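You operate a simulated robot arm through the tools that you are given. There is no shell and no other tool. Be economical: measure what you need, move in short steps, check, and stop when the job is done.

Carry out the task below with a simulated robot arm. There is one attempt and no reset: what you move stays moved.

JOB
Pile the two spilt stacks back on the white stack and square them with the base's two sliders.
Fine: blue, then green on top; the sliders end out again.

Only the result counts: the job must be done as asked and must still hold three seconds after the hand-in. Knocking over, shifting, dropping, spilling or breaking anything else fails it.

ROBOT AND FRAMES
A 6-joint arm with a fingered hand on a trunk, on a base that drives. Base frame: it is fixed to the floor where the robot stands at the start and does not move with it; the origin is under the middle of the robot, x ahead of it, y to its left, z up; the surface under the hand at the start is at about z = 0.82. Readings come in m, degrees, newtons and seconds.
With the tool pointing down near the work surface it reaches from about 0.3 to 0.7 m from the robot's upright axis, wherever it stands. Its first joint turns from -115.0 to 115.0 degrees. Places, roughly: blue slider [0.6, 0.2, 0.9]; green slider [0.5, 0.3, 0.9]. Payload 4 kg.
The tool frame sits at the grasp point between the pads (the TCP): z along the fingers, y along the line on which they close. The tips reach 0.026 m beyond it. The gripper opens to 0.156 m. The gripper's body begins 0.073 m behind the TCP. The gripper is a hand of 4 fingers: y runs from the thumb to the fingers, the wrist lies at [0, 0, -0.239] in the tool frame.
Orientation is that of the tool frame in the base frame, as [roll, pitch, yaw] about the fixed x, y, z axes, in that order (R = Rz(yaw) Ry(pitch) Rx(roll)). With the fingers straight down and closing along the base's y, the tool's x points along the base's -x, its y along +y and its z along -z.

CONTROLS
- The arm moves only by the tool jog_arm. Its arguments are lists of equal length, an entry for each row: "rot": the turn, a rotation vector about the base's x, y, z in degrees, a list of three; "dp": the shift along the base's x, y, z in m, a list of three. In form: {"rot": [[ax, ay, az], ...], "dp": [[tx, ty, tz], ...]}. A call has 1 to 20 rows; each row shifts and turns the commanded pose from where the row before left it. A row lasts 0.2 s, in which the tool goes at most 0.05 m and 8.6 degrees; a call with a longer step from one row to the next is refused whole. A pose out of reach is approached as far as the arm can. The call stops where the force on the tool passes 60 N (or 10 N more than at its start, if that is more) or the arm is blocked; 0.2 s more then pass. In this call time passes only in rows, and 0.2 s behind the last. It gives the time, the measured TCP pose, the force on the tool (base axes), the opening and the grip force at its end, in the units of the frame above (readings bear some noise), with the torque about the TCP (base axes, N m) and any sound that the robot's microphone picked up.
- Cameras (640 x 400 px; columns grow to the right, rows downward): "scene" is now at [0.0054, 0.1239, 1.6723]; the picture's right is [-0.38, -0.93, -0.00], its down [-0.76, 0.31, -0.57] and it looks along [0.53, -0.21, -0.82] (base axes); focal length 258 px, centre (320, 200). "wrist" rides on the gripper at [0.058, -0.058, -0.091] in the tool frame; the picture's right is [0.71, 0.71, 0.00], its down [-0.53, 0.53, -0.67] and it looks along [-0.47, 0.47, 0.74] (tool axes); focal length 265 px, centre (320, 200). There is no depth. A picture from a camera that has moved, and an enlarged one, comes with that camera's place and axes in the base frame and with its lens.
- get_image(camera): a new picture of that camera. The clock stands still meanwhile.
- raise_lower(by): slides the trunk up (or, below 0, down) by that many m; the arm and the scene camera ride with it, the base frame stays. It gives what a move gives, with no picture.
- drive_base(legs): drives the robot by 1 to 6 legs, each [ahead, left, turn to the left] in m, m and degrees, along the robot's own axes; the way and the turn of a leg run together, so that a leg with both is an arc; at most 1.5 m and 180 degrees a leg. The arm and the cameras ride along, it lands a little off, and it stops where it bumps. It gives what a move gives.
- curl_fingers(finger1, finger2, finger3, thumb_bend): sets how far each is bent, from 0 (flat) to 1 (curled in); at 0.3 the hand is open as for a grip, at 0.7 the pads meet at the TCP. One left out holds its place. A second passes; each finger stops where it meets its share of the squeeze, and holds until it gets a number again. It is the only way to open and close the hand. It gives what a move gives, with no picture; readings hold the bend of each and the force on the fingers (four entries, about 0 where the hand has none), thumb and palm.
- pan_tilt(pan, tilt): turns the head with the scene camera to pan (to the left, within 155 degrees either way) and tilt (down, from -29 to 69), counted from straight ahead of the robot. It gives what a move gives.
- close_up(camera, box): a new picture of the part [left, top, right, bottom] of that camera's present view, enlarged. The clock stands still meanwhile.
- finish_job(): hands the job in; it is judged then, once.

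Go step by step. Nothing tells you exact positions but the pictures and the camera data: compare them with the known pose of the tool, close in by small moves and look again before you grip or let go. The budget is 120 turns and 78 pictures, counting those below and the enlarged ones. Unless the task says otherwise, let go and move clear before handing in, and close with one line.

The tools are called after "Request:" as a command line: name --argument value ..., lists and objects as JSON in quotes. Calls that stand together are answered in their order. jog_arm: Moves the arm, as the interface text tells. Its arguments: {"type":"object","properties":{"rot":{"type":"array","items":{"type":"array","items":{"type":"number"}}},"dp":{"type":"array","items":{"type":"array","items":{"type":"number"}}}},"required":["rot","dp"]} The other tools are called the same way: raise_lower (by) slides the trunk up or down; curl_fingers (finger1, finger2, finger3, thumb_bend) moves the fingers one by one; drive_base (legs) drives the base; pan_tilt (pan, tilt) turns the head that bears the scene camera; get_image (camera) takes a picture; close_up (camera, box) takes an enlarged picture of a part of a camera's view; finish_job () hands the job in.

At the start:

```text
t: 0.0
eef_pos: [0.6366, 0.1037, 1.1025]
ee_rot: [-180.0, 0.1, -179.9]
contact_force: [-0.5, 0.8, 0.7]
wrist_torque: [-0.01, 0.0, -0.01]
width: 0.1561
grip_force: 0.0
shape: jaw
bend: [0.3, 0.3, 0.3, 0.3]
finger forces: [0.0, 0.0, 0.0, 0.0, 0.0, 0.0]
trunk travel left (down, up): [-0.775, 0.215]
robot x, y, heading: [0.0006, -0.002, 0.0]
head pan, tilt: [-22.1, 55.2]
```

scene: 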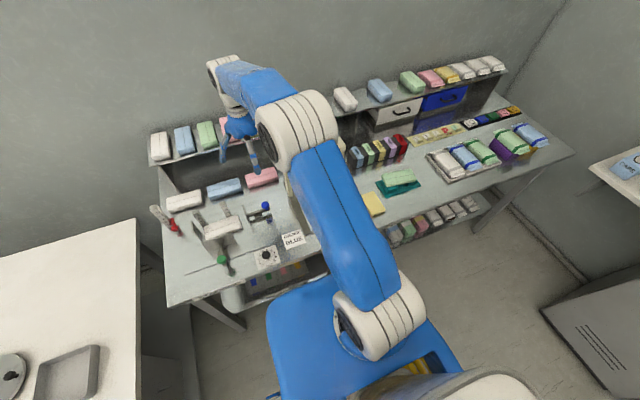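
wrist: 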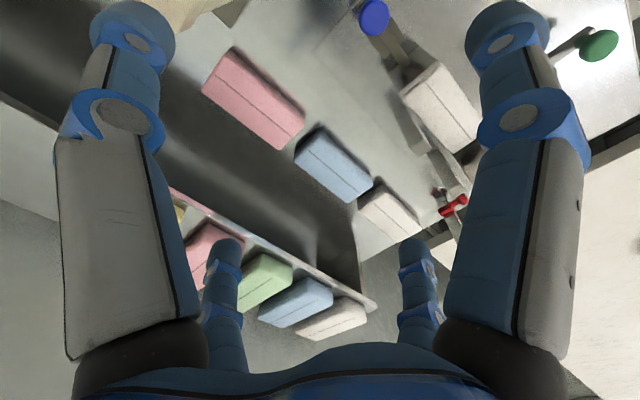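

I see a bench with a jig holding a white stack, blue and green slider knobs, and several coloured stacks. I'll look closer before moving.

Request:
close_up --camera "scene" --box '[140, 120, 340, 310]'

Request:
close_up --camera "wrist" --box '[180, 0, 640, 290]'

Request:
close_up --camera "scene" --box '[320, 40, 640, 240]'

```text
2.11 times, centred on (240, 215) of scene
camera zoom: at [0.0054, 0.1239, 1.6723], right [-0.38, -0.93, 0.0], down [-0.76, 0.31, -0.57], along [0.53, -0.21, -0.82], focal length 544 px, centre (488, 168)
```

zoom: 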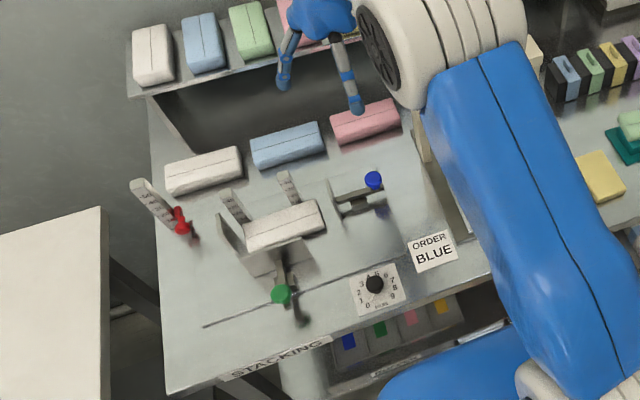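

```text
1.38 times, centred on (410, 145) of wrist
camera zoom: at [0.5785, 0.0452, 1.1951], right [-0.71, 0.71, 0.0], down [0.53, 0.53, 0.67], along [0.47, 0.47, -0.74], focal length 366 px, centre (196, 276)
```

zoom: 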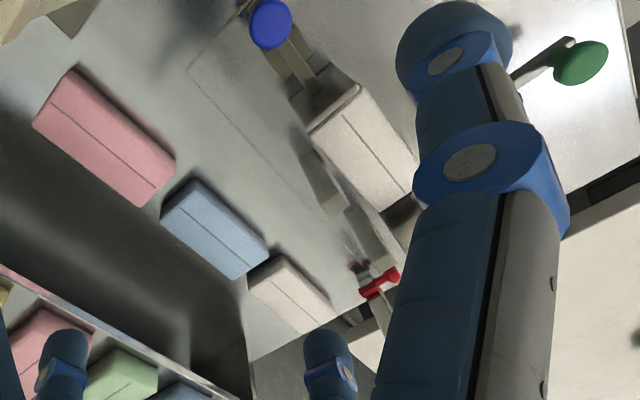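

```text
2.00 times, centred on (480, 140) of scene
camera zoom: at [0.0054, 0.1239, 1.6723], right [-0.38, -0.93, 0.0], down [-0.76, 0.31, -0.57], along [0.53, -0.21, -0.82], focal length 517 px, centre (0, 320)
```

zoom: 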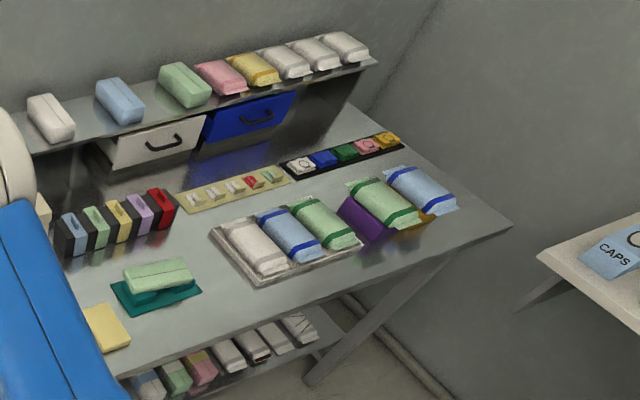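

Several candidates for the "spilt" stacks exist; I need to look further with the head and behind the arm.

Request:
pan_tilt --pan 20 --tilt 50

Request:
get_image --camera "scene"

Request:
close_up --camera "scene" --box '[240, 120, 480, 270]'

Request:
pan_tilt --pan -60 --tilt 50

Request:
get_image --camera "scene"

```text
t: 1.1
eef_pos: [0.6367, 0.1029, 1.1042]
ee_rot: [180.0, 0.1, -180.0]
contact_force: [0.7, -0.4, -0.7]
wrist_torque: [-0.03, 0.0, -0.01]
width: 0.1557
grip_force: 0.1
shape: jaw
bend: [0.3, 0.3, 0.3, 0.3]
finger forces: [0.0, 0.0, 0.0, 0.1, 0.0, 0.0]
trunk travel left (down, up): [-0.775, 0.215]
robot x, y, heading: [-0.0001, 0.0024, 0.1]
head pan, tilt: [20.0, 50.0]
```

```text
72 pictures are left
camera scene: at [0.012, 0.1774, 1.679], right [0.34, -0.94, 0.0], down [-0.72, -0.26, -0.64], along [0.6, 0.22, -0.77], focal length 258 px, centre (320, 200)
```

scene: 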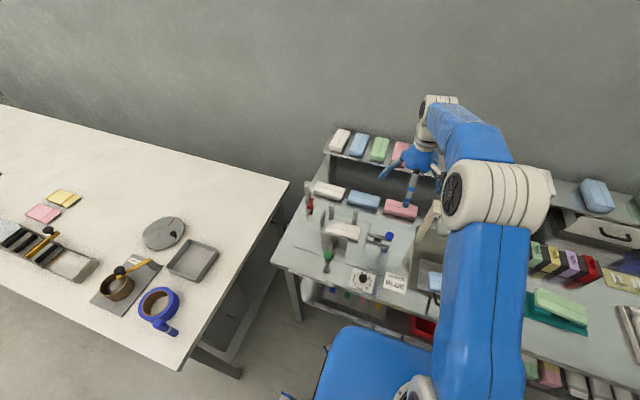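

```text
2.67 times, centred on (360, 195) of scene
camera zoom: at [0.012, 0.1774, 1.679], right [0.34, -0.94, 0.0], down [-0.72, -0.26, -0.64], along [0.6, 0.22, -0.77], focal length 689 px, centre (213, 213)
```

zoom: 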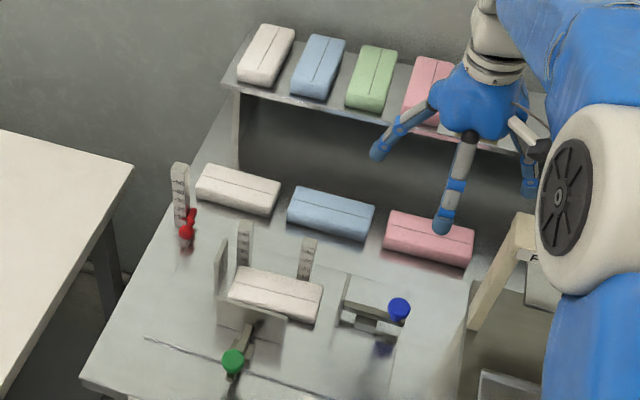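

```text
t: 2.6
eef_pos: [0.6364, 0.1021, 1.1041]
ee_rot: [-180.0, 0.0, -180.0]
contact_force: [-0.3, 0.2, -0.1]
wrist_torque: [0.02, 0.0, 0.02]
width: 0.1561
grip_force: 0.1
shape: jaw
bend: [0.3, 0.3, 0.3, 0.3]
finger forces: [0.1, 0.0, 0.0, 0.0, 0.0, 0.1]
trunk travel left (down, up): [-0.775, 0.215]
robot x, y, heading: [0.0025, -0.0021, 0.1]
head pan, tilt: [-60.0, 50.0]
```

```text
70 pictures are left
camera scene: at [-0.0224, 0.0845, 1.679], right [-0.87, -0.5, 0.0], down [-0.38, 0.66, -0.64], along [0.32, -0.56, -0.77], focal length 258 px, centre (320, 200)
```

scene: 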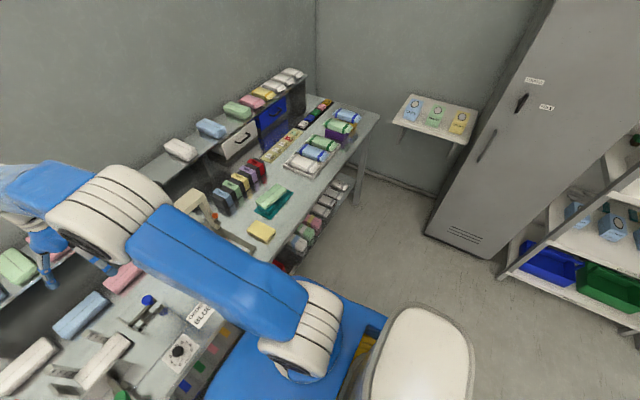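

The jig sits around (0.52, 0.27); green for the second stack isn't certain yet. I'll move the hand back for a wrist view of the jig and free the scene view.

Request:
jog_arm --rot '[[0, 0, 0], [0, 0, 0], [0, 0, 0], [0, 0, 0], [0, 0, 0], [0, 0, 0]]' --dp '[[-0.045, 0, 0.01], [-0.045, 0, 0.01], [-0.045, 0, 0.01], [-0.045, 0, 0.01], [-0.045, 0, 0.01], [-0.04, 0, 0]]'

Request:
get_image --camera "wrist"

Request:
pan_tilt --pan -25 --tilt 45

Request:
get_image --camera "scene"

```text
t: 4.0
eef_pos: [0.3672, 0.1022, 1.1559]
ee_rot: [-179.9, 0.1, 180.0]
contact_force: [0.4, -0.1, 0.2]
wrist_torque: [-0.04, -0.02, -0.02]
width: 0.1558
grip_force: 0.1
shape: jaw
bend: [0.3, 0.3, 0.3, 0.3]
finger forces: [0.0, 0.0, 0.1, 0.0, 0.0, 0.0]
trunk travel left (down, up): [-0.775, 0.215]
robot x, y, heading: [-0.0003, -0.0032, -0.0]
head pan, tilt: [-60.0, 50.0]
```

```text
69 pictures are left
camera wrist: at [0.3097, 0.0445, 1.2466], right [-0.71, 0.71, 0.0], down [0.52, 0.53, 0.67], along [0.47, 0.47, -0.74], focal length 265 px, centre (320, 200)
```

wrist: 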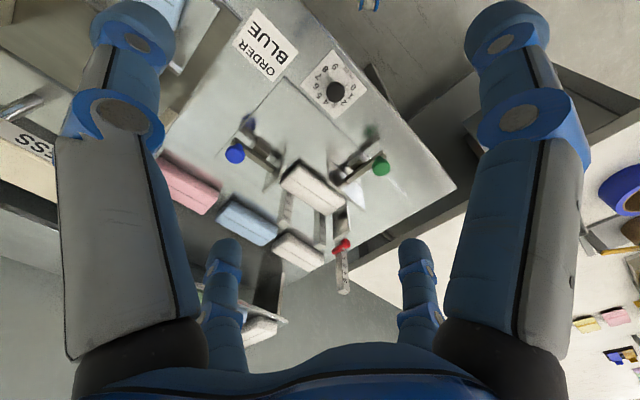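

```text
t: 5.0
eef_pos: [0.3713, 0.1034, 1.1542]
ee_rot: [180.0, 0.0, -180.0]
contact_force: [-0.5, -0.5, 0.1]
wrist_torque: [-0.03, -0.01, 0.02]
width: 0.1561
grip_force: 0.1
shape: jaw
bend: [0.3, 0.3, 0.3, 0.3]
finger forces: [0.1, 0.0, 0.0, 0.1, 0.0, 0.0]
trunk travel left (down, up): [-0.775, 0.215]
robot x, y, heading: [-0.0002, -0.001, 0.1]
head pan, tilt: [-25.0, 45.0]
```

```text
68 pictures are left
camera scene: at [0.0119, 0.1164, 1.686], right [-0.42, -0.91, 0.0], down [-0.64, 0.3, -0.71], along [0.64, -0.3, -0.71], focal length 258 px, centre (320, 200)
```

scene: 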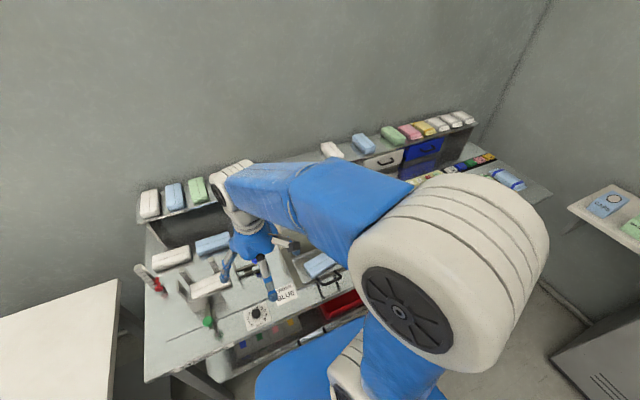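

There is a blue item by the press, too. Zooming on that and on the jig.

Request:
close_up --camera "scene" --box '[130, 170, 370, 330]'

Request:
close_up --camera "wrist" --box '[150, 0, 460, 290]'

```text
2.50 times, centred on (250, 250) of scene
camera zoom: at [0.0119, 0.1164, 1.686], right [-0.42, -0.91, 0.0], down [-0.64, 0.3, -0.71], along [0.64, -0.3, -0.71], focal length 646 px, centre (495, 75)
```

zoom: 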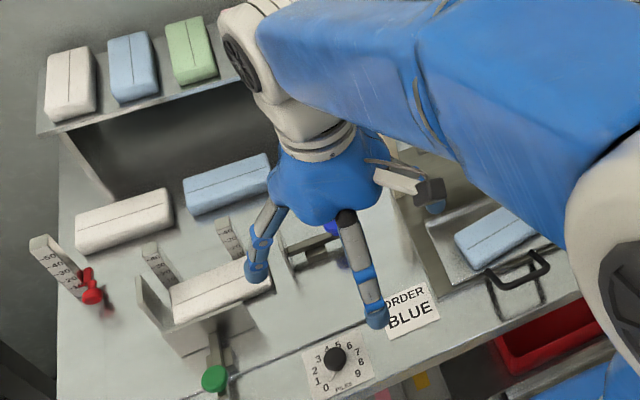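

```text
1.38 times, centred on (305, 145) of wrist
camera zoom: at [0.3129, 0.0447, 1.2461], right [-0.71, 0.71, 0.0], down [0.53, 0.53, 0.67], along [0.47, 0.47, -0.74], focal length 366 px, centre (341, 276)
```

zoom: 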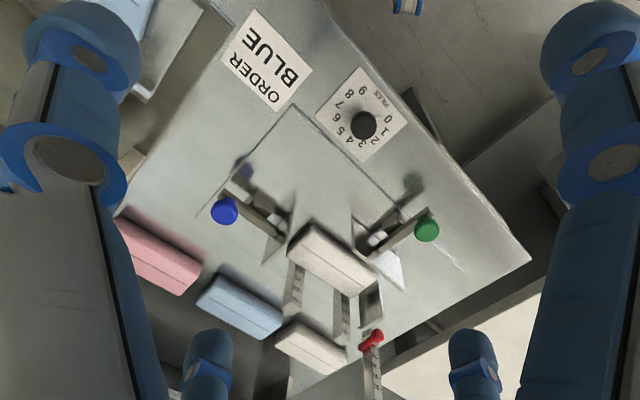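

I need an unobstructed view of the middle of the bench; moving the hand up and left.

Request:
jog_arm --rot '[[0, 0, 0], [0, 0, 0], [0, 0, 0], [0, 0, 0], [0, 0, 0], [0, 0, 0], [0, 0, 0], [0, 0, 0], [0, 0, 0], [0, 0, 0]]' --dp '[[0, 0.03, 0.03], [0, 0.03, 0.03], [0, 0.045, 0], [0, 0.045, 0], [0, 0.045, 0], [-0.02, 0.045, 0], [-0.03, 0.04, 0], [-0.04, 0.03, 0], [-0.04, 0.03, 0], [-0.04, 0.03, 0]]'

Request:
pan_tilt --pan -35 --tilt 48

Request:
get_image --camera "scene"

```text
t: 7.2
eef_pos: [0.2002, 0.474, 1.2119]
ee_rot: [-179.9, 0.1, 179.9]
contact_force: [-0.6, 0.2, 0.4]
wrist_torque: [-0.03, -0.01, 0.0]
width: 0.1559
grip_force: 0.0
shape: jaw
bend: [0.3, 0.3, 0.3, 0.3]
finger forces: [0.0, 0.0, 0.1, 0.2, 0.0, 0.1]
trunk travel left (down, up): [-0.775, 0.215]
robot x, y, heading: [0.0018, -0.0021, 0.0]
head pan, tilt: [-25.0, 45.0]
```

```text
t: 8.0
eef_pos: [0.203, 0.4733, 1.212]
ee_rot: [180.0, -0.1, -180.0]
contact_force: [-0.1, -0.1, 0.6]
wrist_torque: [0.02, 0.0, -0.02]
width: 0.1561
grip_force: 0.0
shape: jaw
bend: [0.3, 0.3, 0.3, 0.3]
finger forces: [0.0, 0.0, 0.0, 0.1, 0.1, 0.0]
trunk travel left (down, up): [-0.775, 0.215]
robot x, y, heading: [0.0014, -0.0012, -0.1]
head pan, tilt: [-35.0, 48.0]
```

```text
65 pictures are left
camera scene: at [0.0044, 0.1053, 1.6818], right [-0.57, -0.82, 0.0], down [-0.61, 0.43, -0.67], along [0.55, -0.38, -0.74], focal length 258 px, centre (320, 200)
```

scene: 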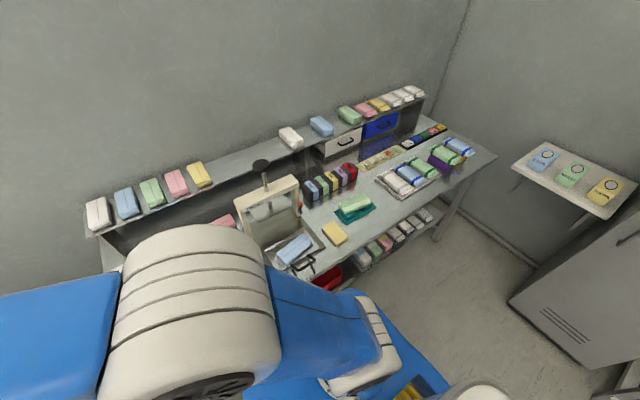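

Request:
close_up --camera "scene" --box '[230, 110, 390, 290]'

Request:
close_up --camera "scene" --box '[360, 90, 500, 200]'

```text
2.22 times, centred on (310, 200) of scene
camera zoom: at [0.0044, 0.1053, 1.6818], right [-0.57, -0.82, 0.0], down [-0.61, 0.43, -0.67], along [0.55, -0.38, -0.74], focal length 574 px, centre (342, 200)
```

zoom: 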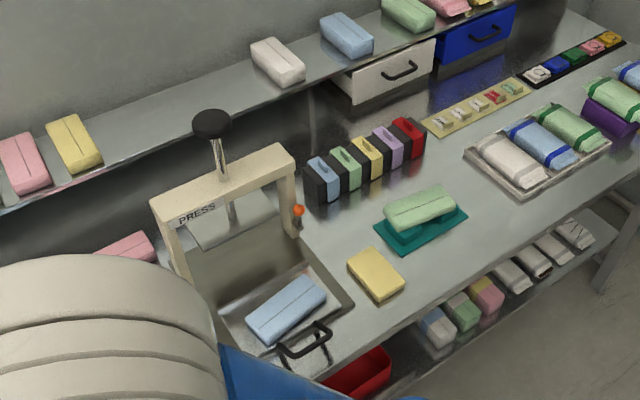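

```text
3.64 times, centred on (430, 145) of scene
camera zoom: at [0.0044, 0.1053, 1.6818], right [-0.57, -0.82, 0.0], down [-0.61, 0.43, -0.67], along [0.55, -0.38, -0.74], focal length 940 px, centre (-80, 400)
```

zoom: 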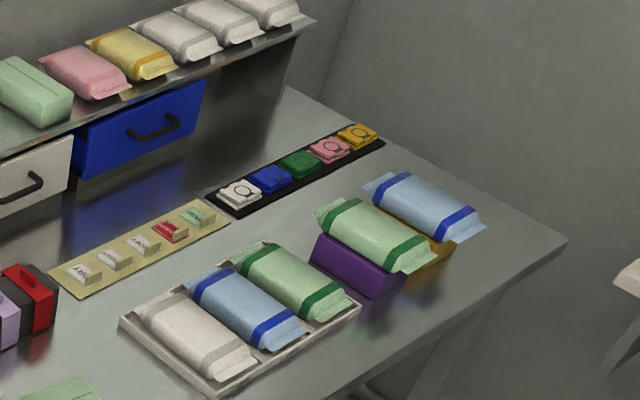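

Still no obviously "spilt" pair; I'll look around left, behind, and on the floor.

Request:
pan_tilt --pan 75 --tilt 45

Request:
get_image --camera "scene"

Request:
pan_tilt --pan 150 --tilt 40

Request:
get_image --camera "scene"

Request:
pan_tilt --pan -125 --tilt 40

Request:
get_image --camera "scene"

Request:
pan_tilt --pan 20 --tilt 60

Request:
get_image --camera "scene"

```text
t: 9.8
eef_pos: [0.2013, 0.4727, 1.2122]
ee_rot: [180.0, 0.0, 179.9]
contact_force: [0.6, -0.1, 0.8]
wrist_torque: [0.01, 0.0, 0.02]
width: 0.1559
grip_force: 0.0
shape: jaw
bend: [0.3, 0.3, 0.3, 0.3]
finger forces: [0.0, 0.0, 0.0, 0.0, 0.1, 0.0]
trunk travel left (down, up): [-0.775, 0.215]
robot x, y, heading: [0.0018, -0.0001, -0.0]
head pan, tilt: [75.0, 45.0]
```

```text
62 pictures are left
camera scene: at [-0.0397, 0.2296, 1.686], right [0.97, -0.26, 0.0], down [-0.18, -0.68, -0.71], along [0.18, 0.68, -0.71], focal length 258 px, centre (320, 200)
```

scene: 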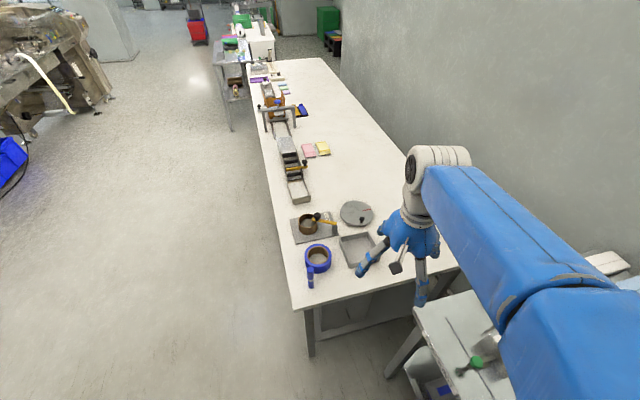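

```text
t: 11.3
eef_pos: [0.2007, 0.4728, 1.2128]
ee_rot: [179.9, 0.0, 179.9]
contact_force: [1.3, 0.7, 0.2]
wrist_torque: [-0.04, 0.01, 0.0]
width: 0.1557
grip_force: 0.0
shape: jaw
bend: [0.3, 0.3, 0.3, 0.3]
finger forces: [0.0, 0.0, 0.0, 0.1, 0.1, 0.0]
trunk travel left (down, up): [-0.775, 0.215]
robot x, y, heading: [-0.0011, -0.0027, -0.0]
head pan, tilt: [150.0, 40.0]
```

```text
61 pictures are left
camera scene: at [-0.1346, 0.1938, 1.6932], right [0.5, 0.87, 0.0], down [0.56, -0.32, -0.77], along [-0.66, 0.38, -0.64], focal length 258 px, centre (320, 200)
```

scene: 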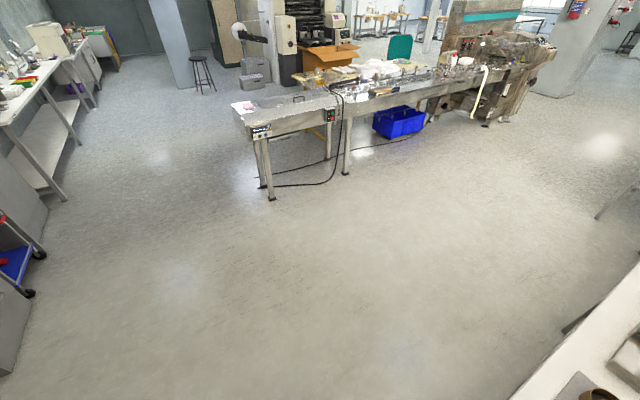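

```text
t: 15.1
eef_pos: [0.2015, 0.4736, 1.2124]
ee_rot: [-180.0, 0.0, -180.0]
contact_force: [0.2, -0.6, 0.3]
wrist_torque: [0.02, -0.01, 0.05]
width: 0.1557
grip_force: 0.1
shape: jaw
bend: [0.3, 0.3, 0.3, 0.3]
finger forces: [0.0, 0.1, 0.1, 0.0, 0.0, 0.0]
trunk travel left (down, up): [-0.775, 0.215]
robot x, y, heading: [-0.0039, -0.0011, -0.1]
head pan, tilt: [-125.0, 40.0]
```

```text
60 pictures are left
camera scene: at [-0.1098, 0.0815, 1.6932], right [-0.82, 0.57, 0.0], down [0.37, 0.53, -0.77], along [-0.44, -0.63, -0.64], focal length 258 px, centre (320, 200)
```

scene: 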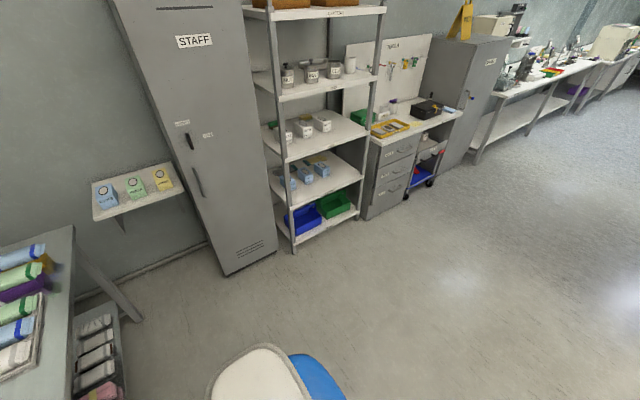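

```text
t: 17.4
eef_pos: [0.2014, 0.4732, 1.2124]
ee_rot: [-180.0, -0.1, 180.0]
contact_force: [0.6, 0.9, 0.3]
wrist_torque: [0.0, -0.03, 0.01]
width: 0.1559
grip_force: 0.0
shape: jaw
bend: [0.3, 0.3, 0.3, 0.3]
finger forces: [0.0, 0.1, 0.0, 0.1, 0.1, 0.0]
trunk travel left (down, up): [-0.775, 0.215]
robot x, y, heading: [-0.0008, 0.0011, -0.1]
head pan, tilt: [20.0, 60.0]
```

```text
59 pictures are left
camera scene: at [0.0016, 0.1738, 1.6665], right [0.34, -0.94, 0.0], down [-0.81, -0.3, -0.5], along [0.47, 0.17, -0.87], focal length 258 px, centre (320, 200)
```

scene: 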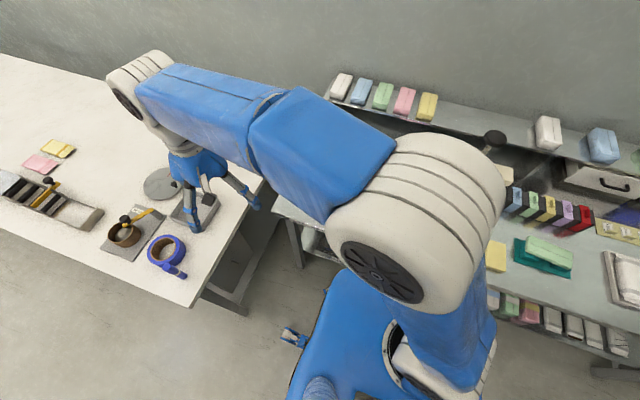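

Now tight close-ups on the green piece and the press area for size and lie.

Request:
pan_tilt --pan -45 --tilt 52

Request:
get_image --camera "scene"

```text
t: 18.8
eef_pos: [0.201, 0.4735, 1.2135]
ee_rot: [-180.0, 0.0, -179.9]
contact_force: [-0.4, 0.1, -0.9]
wrist_torque: [0.0, 0.01, 0.03]
width: 0.1559
grip_force: 0.1
shape: jaw
bend: [0.3, 0.3, 0.3, 0.3]
finger forces: [0.1, 0.0, 0.1, 0.0, 0.0, 0.0]
trunk travel left (down, up): [-0.775, 0.215]
robot x, y, heading: [-0.003, 0.0016, -0.0]
head pan, tilt: [-45.0, 52.0]
```

```text
58 pictures are left
camera scene: at [-0.0078, 0.0981, 1.6764], right [-0.71, -0.71, 0.0], down [-0.56, 0.56, -0.62], along [0.44, -0.43, -0.79], focal length 258 px, centre (320, 200)
```

scene: 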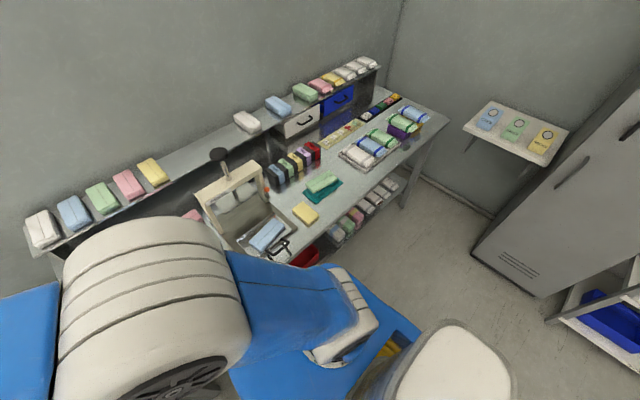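

Request:
close_up --camera "scene" --box '[240, 160, 360, 270]'

Request:
close_up --camera "scene" --box '[20, 100, 220, 240]'

```text
3.64 times, centred on (300, 215) of scene
camera zoom: at [-0.0078, 0.0981, 1.6764], right [-0.71, -0.71, 0.0], down [-0.56, 0.56, -0.62], along [0.44, -0.43, -0.79], focal length 940 px, centre (393, 146)
```

zoom: 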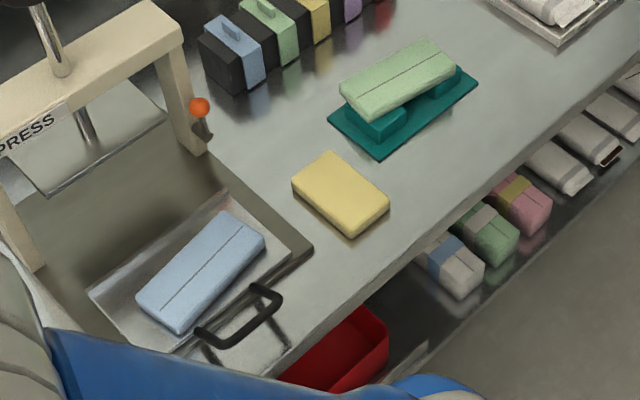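

```text
2.86 times, centred on (120, 170) of scene
camera zoom: at [-0.0078, 0.0981, 1.6764], right [-0.71, -0.71, 0.0], down [-0.56, 0.56, -0.62], along [0.44, -0.43, -0.79], focal length 738 px, centre (891, 286)
```

zoom: 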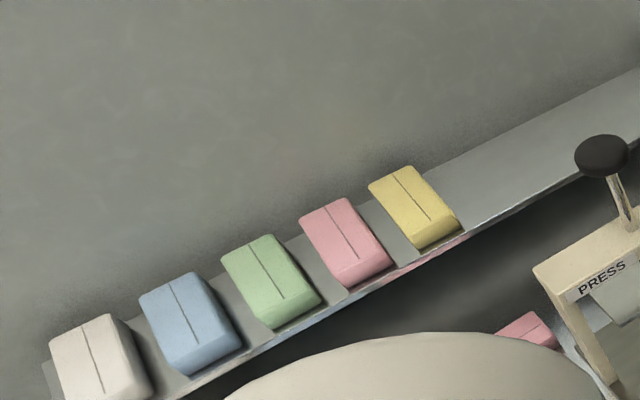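

The green on the teal cradle and the blue in the press tray look like they belong to other stations. I'll back off for a wider view including under the bench.

Request:
drive_base --legs '[[-0.7, 0, 0]]'

Request:
pan_tilt --pan -10 --tilt 38

Request:
get_image --camera "scene"

```text
t: 28.2
eef_pos: [-0.5119, 0.4734, 1.2128]
ee_rot: [-179.9, 0.0, -179.7]
contact_force: [-1.2, 0.0, -0.3]
wrist_torque: [-0.04, -0.01, -0.02]
width: 0.156
grip_force: 0.1
shape: jaw
bend: [0.3, 0.3, 0.3, 0.3]
finger forces: [0.0, 0.0, 0.1, 0.1, 0.1, 0.0]
trunk travel left (down, up): [-0.775, 0.215]
robot x, y, heading: [-0.708, -0.0028, 0.3]
head pan, tilt: [-45.0, 52.0]
```

```text
t: 29.2
eef_pos: [-0.512, 0.4741, 1.213]
ee_rot: [180.0, 0.0, -179.7]
contact_force: [0.7, -0.1, 0.7]
wrist_torque: [0.01, -0.03, -0.01]
width: 0.1563
grip_force: 0.0
shape: jaw
bend: [0.3, 0.3, 0.3, 0.3]
finger forces: [0.0, 0.0, 0.0, 0.0, 0.0, 0.1]
trunk travel left (down, up): [-0.775, 0.215]
robot x, y, heading: [-0.7113, -0.0031, 0.6]
head pan, tilt: [-10.0, 38.0]
```

```text
55 pictures are left
camera scene: at [-0.687, 0.1344, 1.6962], right [-0.17, -0.99, 0.0], down [-0.61, 0.1, -0.79], along [0.78, -0.13, -0.62], focal length 258 px, centre (320, 200)
```

scene: 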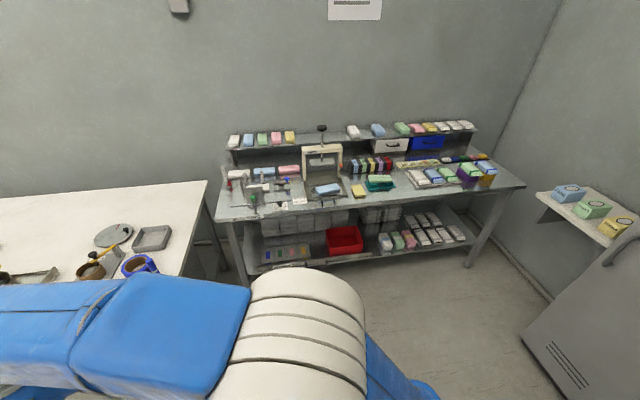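

Request:
close_up --camera "scene" --box '[210, 115, 350, 275]'

Request:
close_up --camera "scene" --box '[325, 0, 385, 30]'

Request:
close_up --camera "scene" --box '[340, 110, 500, 270]'

Request:
pan_tilt --pan -8 --tilt 10

Request:
get_image --camera "scene"

```text
2.50 times, centred on (280, 195) of scene
camera zoom: at [-0.687, 0.1344, 1.6962], right [-0.17, -0.99, 0.0], down [-0.61, 0.1, -0.79], along [0.78, -0.13, -0.62], focal length 646 px, centre (420, 212)
```

zoom: 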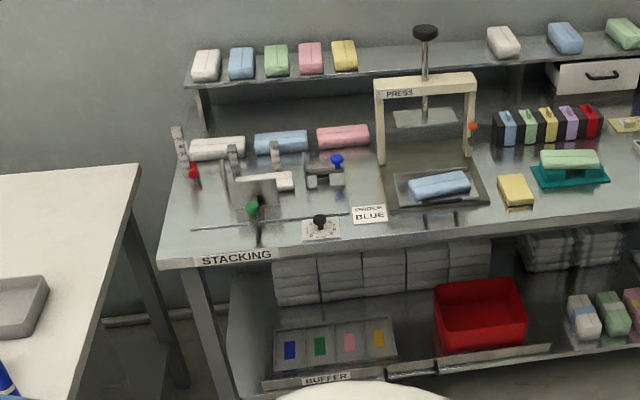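

```text
10.67 times, centred on (355, 15) of scene
camera zoom: at [-0.687, 0.1344, 1.6962], right [-0.17, -0.99, 0.0], down [-0.61, 0.1, -0.79], along [0.78, -0.13, -0.62], focal length 2757 px, centre (-53, 2173)
```

zoom: 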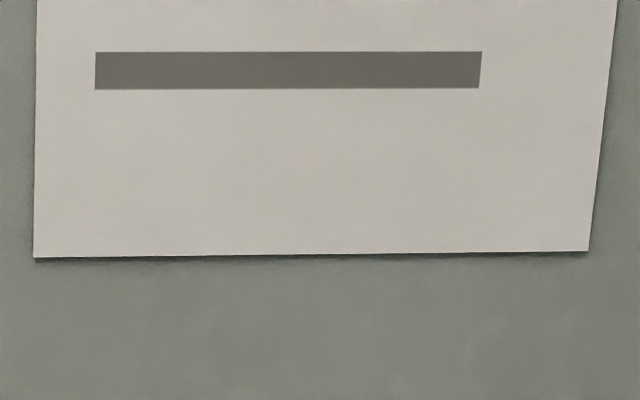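

```text
2.50 times, centred on (420, 190) of scene
camera zoom: at [-0.687, 0.1344, 1.6962], right [-0.17, -0.99, 0.0], down [-0.61, 0.1, -0.79], along [0.78, -0.13, -0.62], focal length 646 px, centre (70, 225)
```

zoom: 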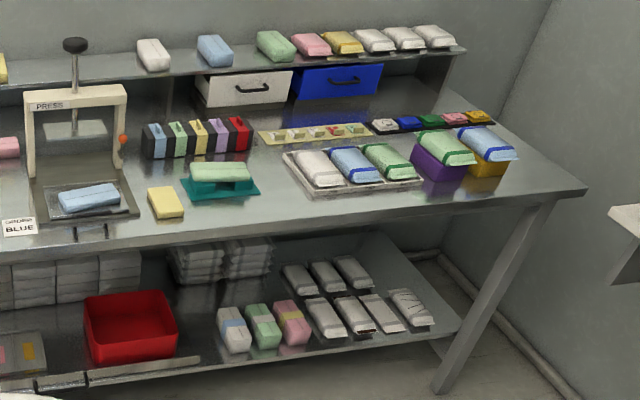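

```text
t: 30.1
eef_pos: [-0.5104, 0.4726, 1.2124]
ee_rot: [-179.9, 0.0, -179.8]
contact_force: [0.3, -0.4, -0.2]
wrist_torque: [-0.01, 0.0, -0.01]
width: 0.1559
grip_force: 0.2
shape: jaw
bend: [0.3, 0.3, 0.3, 0.3]
finger forces: [0.1, 0.0, 0.1, 0.0, 0.1, 0.0]
trunk travel left (down, up): [-0.775, 0.215]
robot x, y, heading: [-0.7105, -0.0024, 0.2]
head pan, tilt: [-8.0, 10.0]
```

```text
51 pictures are left
camera scene: at [-0.6797, 0.1364, 1.7408], right [-0.13, -0.99, 0.0], down [-0.17, 0.02, -0.98], along [0.98, -0.13, -0.17], focal length 258 px, centre (320, 200)
```

scene: 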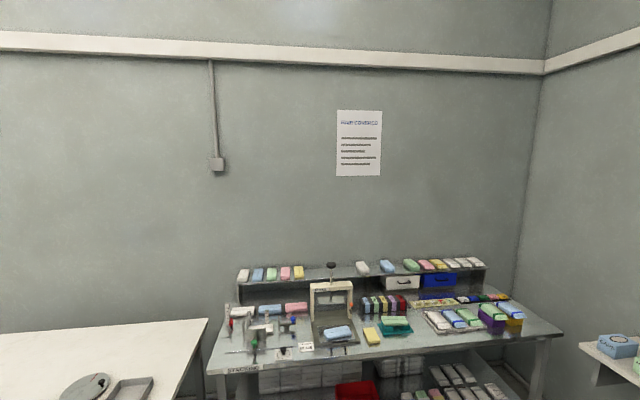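

Nothing further away looks spilt. I'll return and inspect the stacking station closely with the wrist camera, including hidden spots behind the row and jig.

Request:
drive_base --legs '[[0.7, 0, 0]]'

Request:
jog_arm --rot '[[0, 0, 0], [0, 0, 0], [0, 0, 0], [0, 0, 0], [0, 0, 0], [0, 0, 0], [0, 0, 0], [0, 0, 0], [0, 0, 0], [0, 0, 0]]' --dp '[[0.04, -0.03, 0], [0.04, -0.03, 0], [0.04, -0.03, 0], [0.03, -0.04, 0], [0.03, -0.04, 0], [0, -0.045, 0], [0.02, -0.045, 0], [0.03, -0.03, 0], [0.03, -0.03, 0], [0.03, -0.03, -0.02]]'

Request:
get_image --camera "wrist"

```text
t: 39.5
eef_pos: [0.1901, 0.4786, 1.2128]
ee_rot: [-180.0, 0.1, -179.5]
contact_force: [0.1, -0.1, -0.1]
wrist_torque: [0.01, -0.02, 0.01]
width: 0.1559
grip_force: 0.0
shape: jaw
bend: [0.3, 0.3, 0.3, 0.3]
finger forces: [0.1, 0.0, 0.0, 0.0, 0.0, 0.0]
trunk travel left (down, up): [-0.775, 0.215]
robot x, y, heading: [-0.0107, 0.0028, 0.3]
head pan, tilt: [-8.0, 10.0]
```

```text
t: 41.7
eef_pos: [0.4834, 0.1261, 1.1916]
ee_rot: [-179.9, -0.1, -179.4]
contact_force: [-0.2, 0.1, -0.3]
wrist_torque: [0.0, 0.05, -0.01]
width: 0.156
grip_force: 0.1
shape: jaw
bend: [0.3, 0.3, 0.3, 0.3]
finger forces: [0.0, 0.1, 0.0, 0.0, 0.0, 0.1]
trunk travel left (down, up): [-0.775, 0.215]
robot x, y, heading: [-0.0047, 0.0028, 0.4]
head pan, tilt: [-8.0, 10.0]
```

```text
50 pictures are left
camera wrist: at [0.4262, 0.0684, 1.283], right [-0.71, 0.7, 0.0], down [0.52, 0.53, 0.67], along [0.47, 0.48, -0.75], focal length 265 px, centre (320, 200)
```

wrist: 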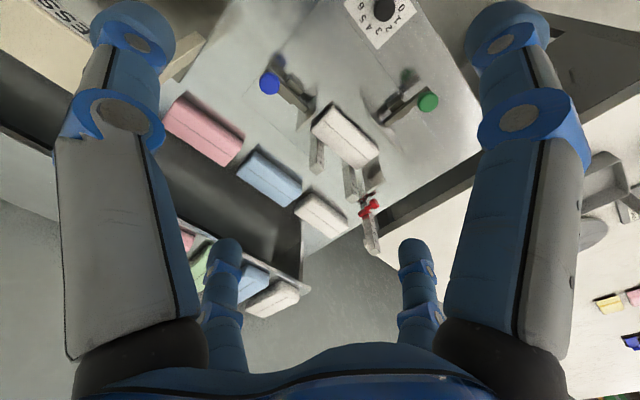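

Request:
close_up --camera "wrist" --box '[160, 40, 450, 220]'

```text
2.21 times, centred on (305, 130) of wrist
camera zoom: at [0.4262, 0.0684, 1.283], right [-0.71, 0.7, 0.0], down [0.52, 0.53, 0.67], along [0.47, 0.48, -0.75], focal length 586 px, centre (353, 354)
```

zoom: 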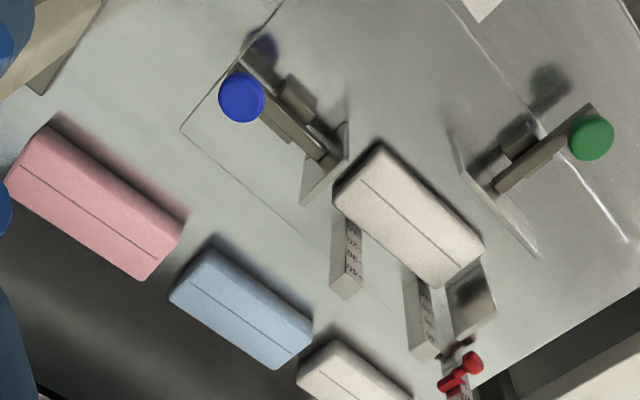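

The stacking station itself holds only white, blue and pink loose stacks. I'll check the floor and the robot's surroundings for the green one.

Request:
pan_tilt --pan 60 --tilt 66

Request:
get_image --camera "scene"

Request:
pan_tilt --pan -55 --tilt 66

Request:
get_image --camera "scene"

```text
t: 43.1
eef_pos: [0.4812, 0.1281, 1.1921]
ee_rot: [180.0, -0.1, -179.5]
contact_force: [1.1, -0.5, -0.4]
wrist_torque: [-0.02, 0.05, -0.02]
width: 0.1557
grip_force: 0.0
shape: jaw
bend: [0.3, 0.3, 0.3, 0.3]
finger forces: [0.1, 0.1, 0.1, 0.0, 0.0, 0.0]
trunk travel left (down, up): [-0.775, 0.215]
robot x, y, heading: [-0.0065, 0.0048, 0.4]
head pan, tilt: [60.0, 66.0]
```

```text
48 pictures are left
camera scene: at [-0.0383, 0.2055, 1.6599], right [0.87, -0.49, 0.0], down [-0.45, -0.79, -0.41], along [0.2, 0.35, -0.91], focal length 258 px, centre (320, 200)
```

scene: 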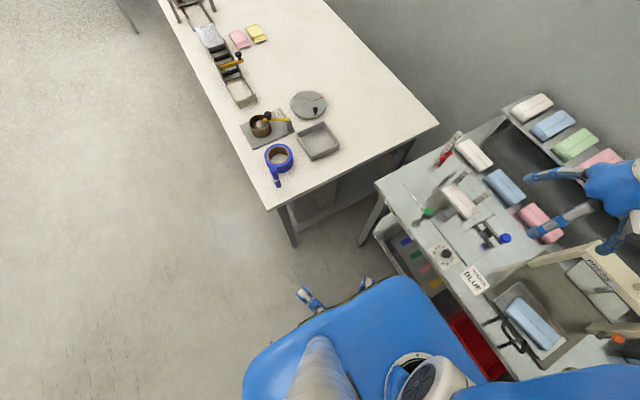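

```text
t: 45.0
eef_pos: [0.4801, 0.1276, 1.1925]
ee_rot: [179.9, 0.0, -179.6]
contact_force: [0.7, 0.4, 0.1]
wrist_torque: [0.03, 0.03, -0.01]
width: 0.1559
grip_force: 0.1
shape: jaw
bend: [0.3, 0.3, 0.3, 0.3]
finger forces: [0.0, 0.1, 0.0, 0.0, 0.0, 0.0]
trunk travel left (down, up): [-0.775, 0.215]
robot x, y, heading: [-0.0062, 0.0049, 0.6]
head pan, tilt: [-55.0, 66.0]
```

```text
47 pictures are left
camera scene: at [-0.0342, 0.1055, 1.6599], right [-0.81, -0.58, 0.0], down [-0.53, 0.74, -0.41], along [0.24, -0.33, -0.91], focal length 258 px, centre (320, 200)
```

scene: 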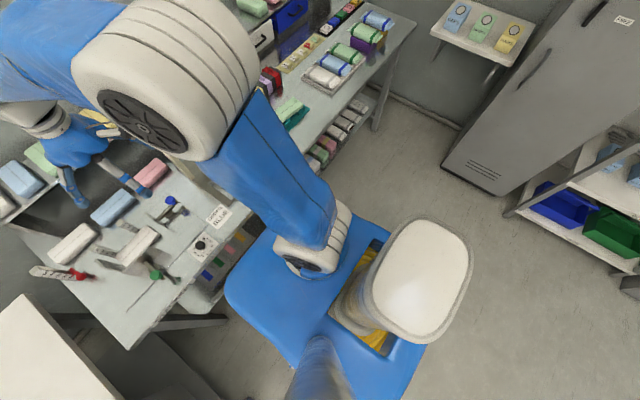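

No green on the floor. Measured from the pictures: the row/shelf stock lies dead square, while the blue in the press tray and the green on the teal rest are both turned about 9°, so those look like the displaced pair. I'll view them closely before deciding.

Request:
jog_arm --rot '[[0, 0, 0], [0, 0, 0], [0, 0, 0], [0, 0, 0], [0, 0, 0], [0, 0, 0], [0, 0, 0], [0, 0, 0], [0, 0, 0], [0, 0, 0], [0, 0, 0], [0, 0, 0], [0, 0, 0], [0, 0, 0]]' --dp '[[-0.045, 0, 0], [-0.045, 0, 0], [-0.045, 0, 0], [-0.045, 0, 0], [0, -0.045, 0], [0, -0.045, 0], [0, -0.045, 0], [0, -0.045, 0], [0, -0.045, 0], [0, -0.045, 0], [0, -0.045, 0], [0, -0.045, 0], [0, -0.045, 0], [0, -0.045, 0]]'

Request:
get_image --camera "wrist"

```text
t: 48.0
eef_pos: [0.326, -0.3164, 1.1829]
ee_rot: [179.8, -0.1, -179.5]
contact_force: [-0.1, 0.8, 0.0]
wrist_torque: [0.02, 0.04, -0.02]
width: 0.1559
grip_force: 0.1
shape: jaw
bend: [0.3, 0.3, 0.3, 0.3]
finger forces: [0.1, 0.0, 0.0, 0.0, 0.0, 0.0]
out of reach, approached as far as the arm can: row 5, 6
trunk travel left (down, up): [-0.775, 0.215]
robot x, y, heading: [-0.0077, 0.005, 0.5]
head pan, tilt: [-55.0, 66.0]
```

```text
46 pictures are left
camera wrist: at [0.2695, -0.3743, 1.275], right [-0.71, 0.7, 0.0], down [0.52, 0.53, 0.67], along [0.47, 0.48, -0.74], focal length 265 px, centre (320, 200)
```

wrist: 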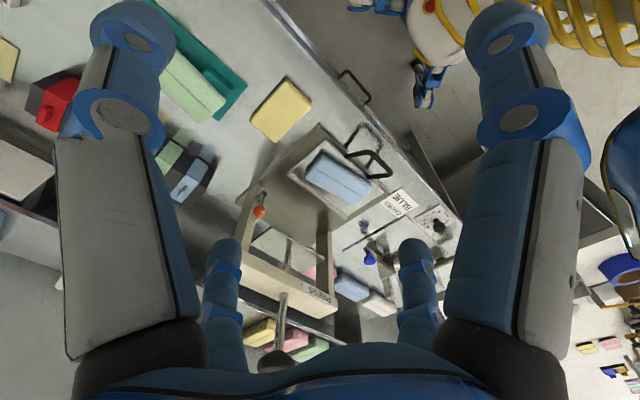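

Request:
close_up --camera "wrist" --box '[150, 30, 410, 210]'

```text
2.22 times, centred on (280, 120) of wrist
camera zoom: at [0.2695, -0.3743, 1.275], right [-0.71, 0.7, 0.0], down [0.52, 0.53, 0.67], along [0.47, 0.48, -0.74], focal length 590 px, centre (409, 378)
```

zoom: 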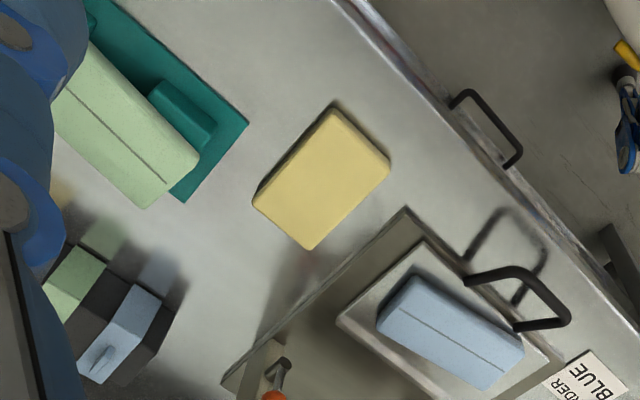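

The blue (centre ≈ (0.477, −0.104), turned ~7°) and green (≈ (0.50, −0.41), turned ~7°) are the askew pair; all else lies square. Before gripping, I'll learn which finger is which.

Request:
curl_fingers --finger1 0.5 --finger2 0.0 --finger3 0.65

Request:
get_image --camera "wrist"

Request:
pan_tilt --pan -30 --tilt 60

Request:
get_image --camera "scene"

```text
t: 49.0
eef_pos: [0.3263, -0.3132, 1.1854]
ee_rot: [-180.0, -0.1, -179.5]
contact_force: [0.2, -0.4, -0.9]
wrist_torque: [0.0, -0.02, 0.01]
width: 0.0831
grip_force: 0.0
shape: fingers
bend: [0.5, 0.01, 0.65, 0.3]
finger forces: [0.0, 0.1, 0.0, 0.0, 0.0, 0.0]
trunk travel left (down, up): [-0.775, 0.215]
robot x, y, heading: [-0.007, 0.0042, 0.5]
head pan, tilt: [-55.0, 66.0]
```

```text
44 pictures are left
camera wrist: at [0.2691, -0.3721, 1.2758], right [-0.71, 0.7, 0.0], down [0.52, 0.53, 0.67], along [0.47, 0.48, -0.74], focal length 265 px, centre (320, 200)
```

wrist: 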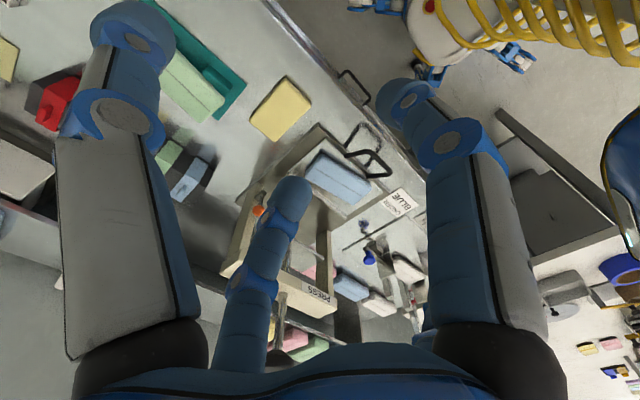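

```text
t: 49.9
eef_pos: [0.3251, -0.3137, 1.1848]
ee_rot: [180.0, 0.0, -179.5]
contact_force: [-0.1, 0.8, 0.5]
wrist_torque: [0.01, -0.01, 0.0]
width: 0.0833
grip_force: 0.1
shape: fingers
bend: [0.5, 0.01, 0.65, 0.3]
finger forces: [0.0, 0.0, 0.1, 0.0, 0.0, 0.0]
trunk travel left (down, up): [-0.775, 0.215]
robot x, y, heading: [-0.0051, 0.0031, 0.4]
head pan, tilt: [-30.0, 60.0]
```

```text
43 pictures are left
camera scene: at [-0.0111, 0.1205, 1.6665], right [-0.49, -0.87, 0.0], down [-0.75, 0.43, -0.5], along [0.43, -0.25, -0.87], focal length 258 px, centre (320, 200)
```

scene: 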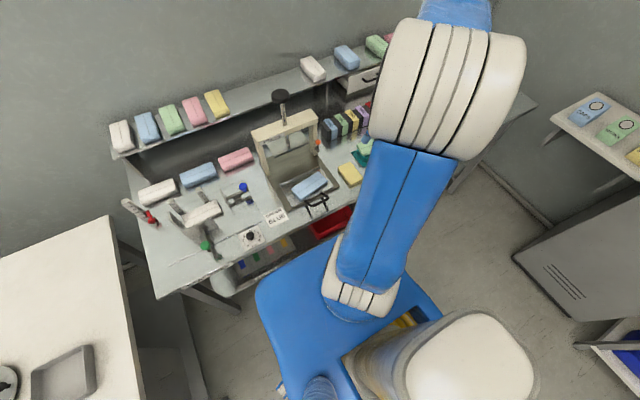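

Finger 1 is on the robot side (−x), finger 3 on the far side (+x), thumb −y, finger 2 +y. I'll grip across the short side with fingers 1 and 3, keeping thumb and finger 2 flat, and go above the blue one, turned +7°.

Request:
curl_fingers --finger1 0.3 --finger2 0.0 --finger3 0.3 --thumb_bend 0.0

Request:
jog_arm --rot '[[0, 0, 6.5], [0, 0, 0], [0, 0, 0], [0, 0, 0], [0, 0, 0]]' --dp '[[0.03, 0.03, 0], [0.03, 0.035, 0], [0.03, 0.045, -0.018], [0.03, 0.045, -0.02], [0.028, 0.045, -0.02]]'

Request:
get_image --camera "wrist"

Request:
close_up --camera "scene" --box '[210, 80, 410, 240]'

```text
t: 50.9
eef_pos: [0.3252, -0.313, 1.1843]
ee_rot: [-179.9, 0.1, -179.5]
contact_force: [-0.3, 0.3, 0.6]
wrist_torque: [-0.02, 0.0, -0.02]
width: 0.1308
grip_force: 0.1
shape: fingers
bend: [0.3, 0.01, 0.3, 0.0]
finger forces: [0.0, 0.1, 0.1, 0.0, 0.1, 0.1]
trunk travel left (down, up): [-0.775, 0.215]
robot x, y, heading: [-0.0043, 0.0044, 0.6]
head pan, tilt: [-30.0, 60.0]
```

```text
refused: row 3 steps farther than a row can; nothing moved
```

```text
42 pictures are left
camera wrist: at [0.2686, -0.372, 1.2759], right [-0.71, 0.7, 0.0], down [0.52, 0.53, 0.67], along [0.47, 0.48, -0.74], focal length 265 px, centre (320, 200)
```

wrist: 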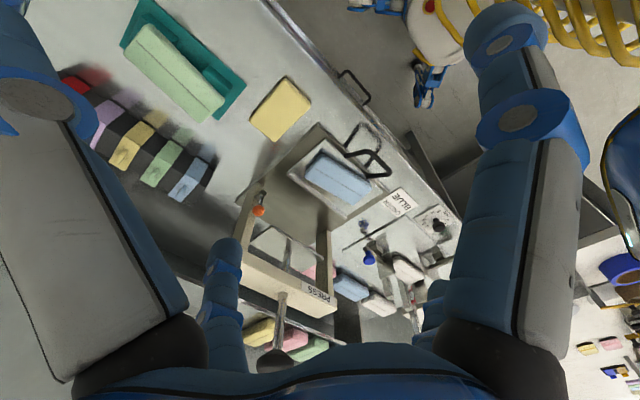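

```text
2.50 times, centred on (310, 160) of scene
camera zoom: at [-0.0111, 0.121, 1.6665], right [-0.49, -0.87, 0.0], down [-0.75, 0.43, -0.5], along [0.44, -0.25, -0.87], focal length 646 px, centre (345, 300)
```

zoom: 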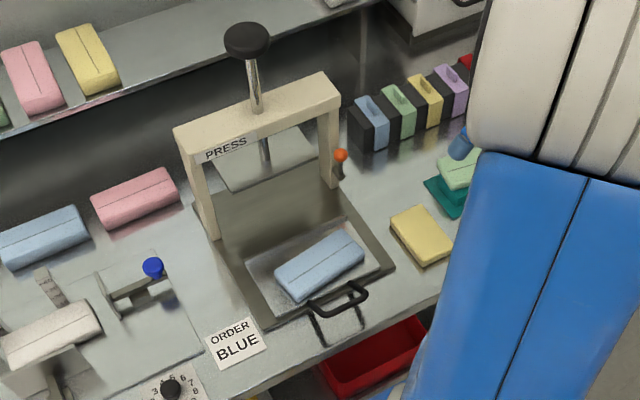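

The second jog was refused (step too long), nothing moved. Before committing I'll compare the stack sizes of the row, jig and press with tight close-ups.

Request:
close_up --camera "scene" --box '[280, 155, 350, 205]'

Request:
close_up --camera "scene" --box '[115, 140, 275, 260]'

Request:
close_up --camera "wrist" --box '[110, 0, 320, 150]'

```text
8.00 times, centred on (315, 180) of scene
camera zoom: at [-0.0111, 0.121, 1.6665], right [-0.49, -0.87, 0.0], down [-0.75, 0.43, -0.5], along [0.44, -0.25, -0.87], focal length 2068 px, centre (360, 360)
```

zoom: 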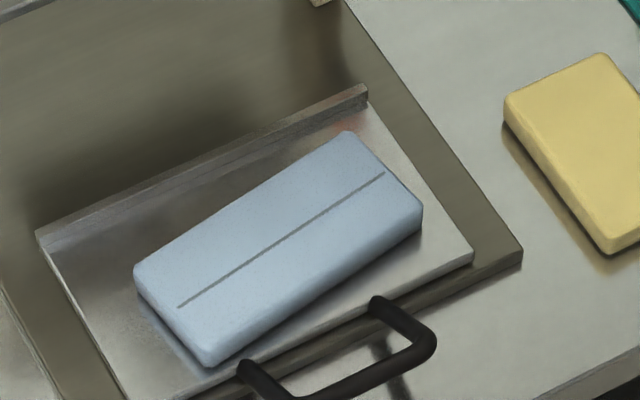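

```text
3.33 times, centred on (195, 200) of scene
camera zoom: at [-0.0111, 0.121, 1.6665], right [-0.49, -0.87, 0.0], down [-0.75, 0.43, -0.5], along [0.44, -0.25, -0.87], focal length 862 px, centre (737, 200)
```

zoom: 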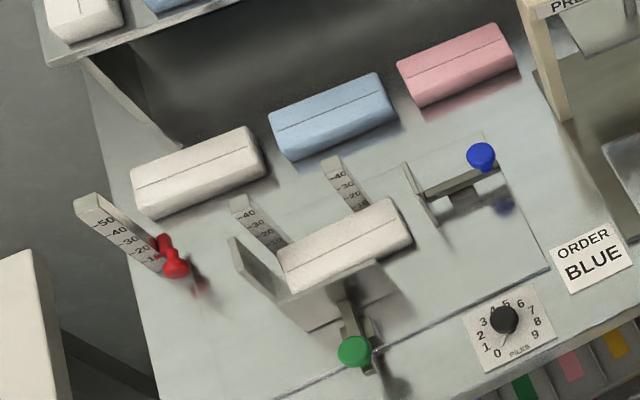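

```text
2.67 times, centred on (215, 75) of wrist
camera zoom: at [0.2686, -0.372, 1.2759], right [-0.71, 0.7, 0.0], down [0.52, 0.53, 0.67], along [0.47, 0.48, -0.74], focal length 708 px, centre (600, 533)
```

zoom: 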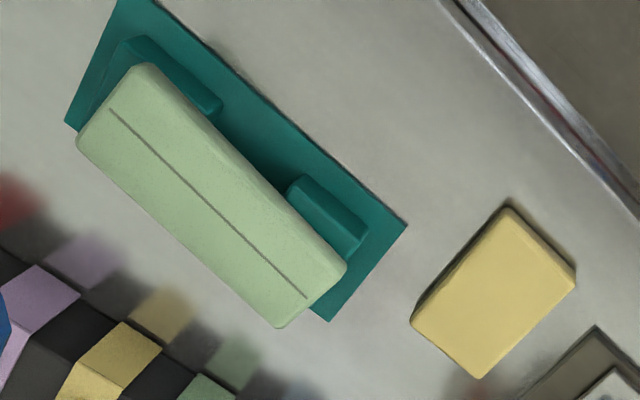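

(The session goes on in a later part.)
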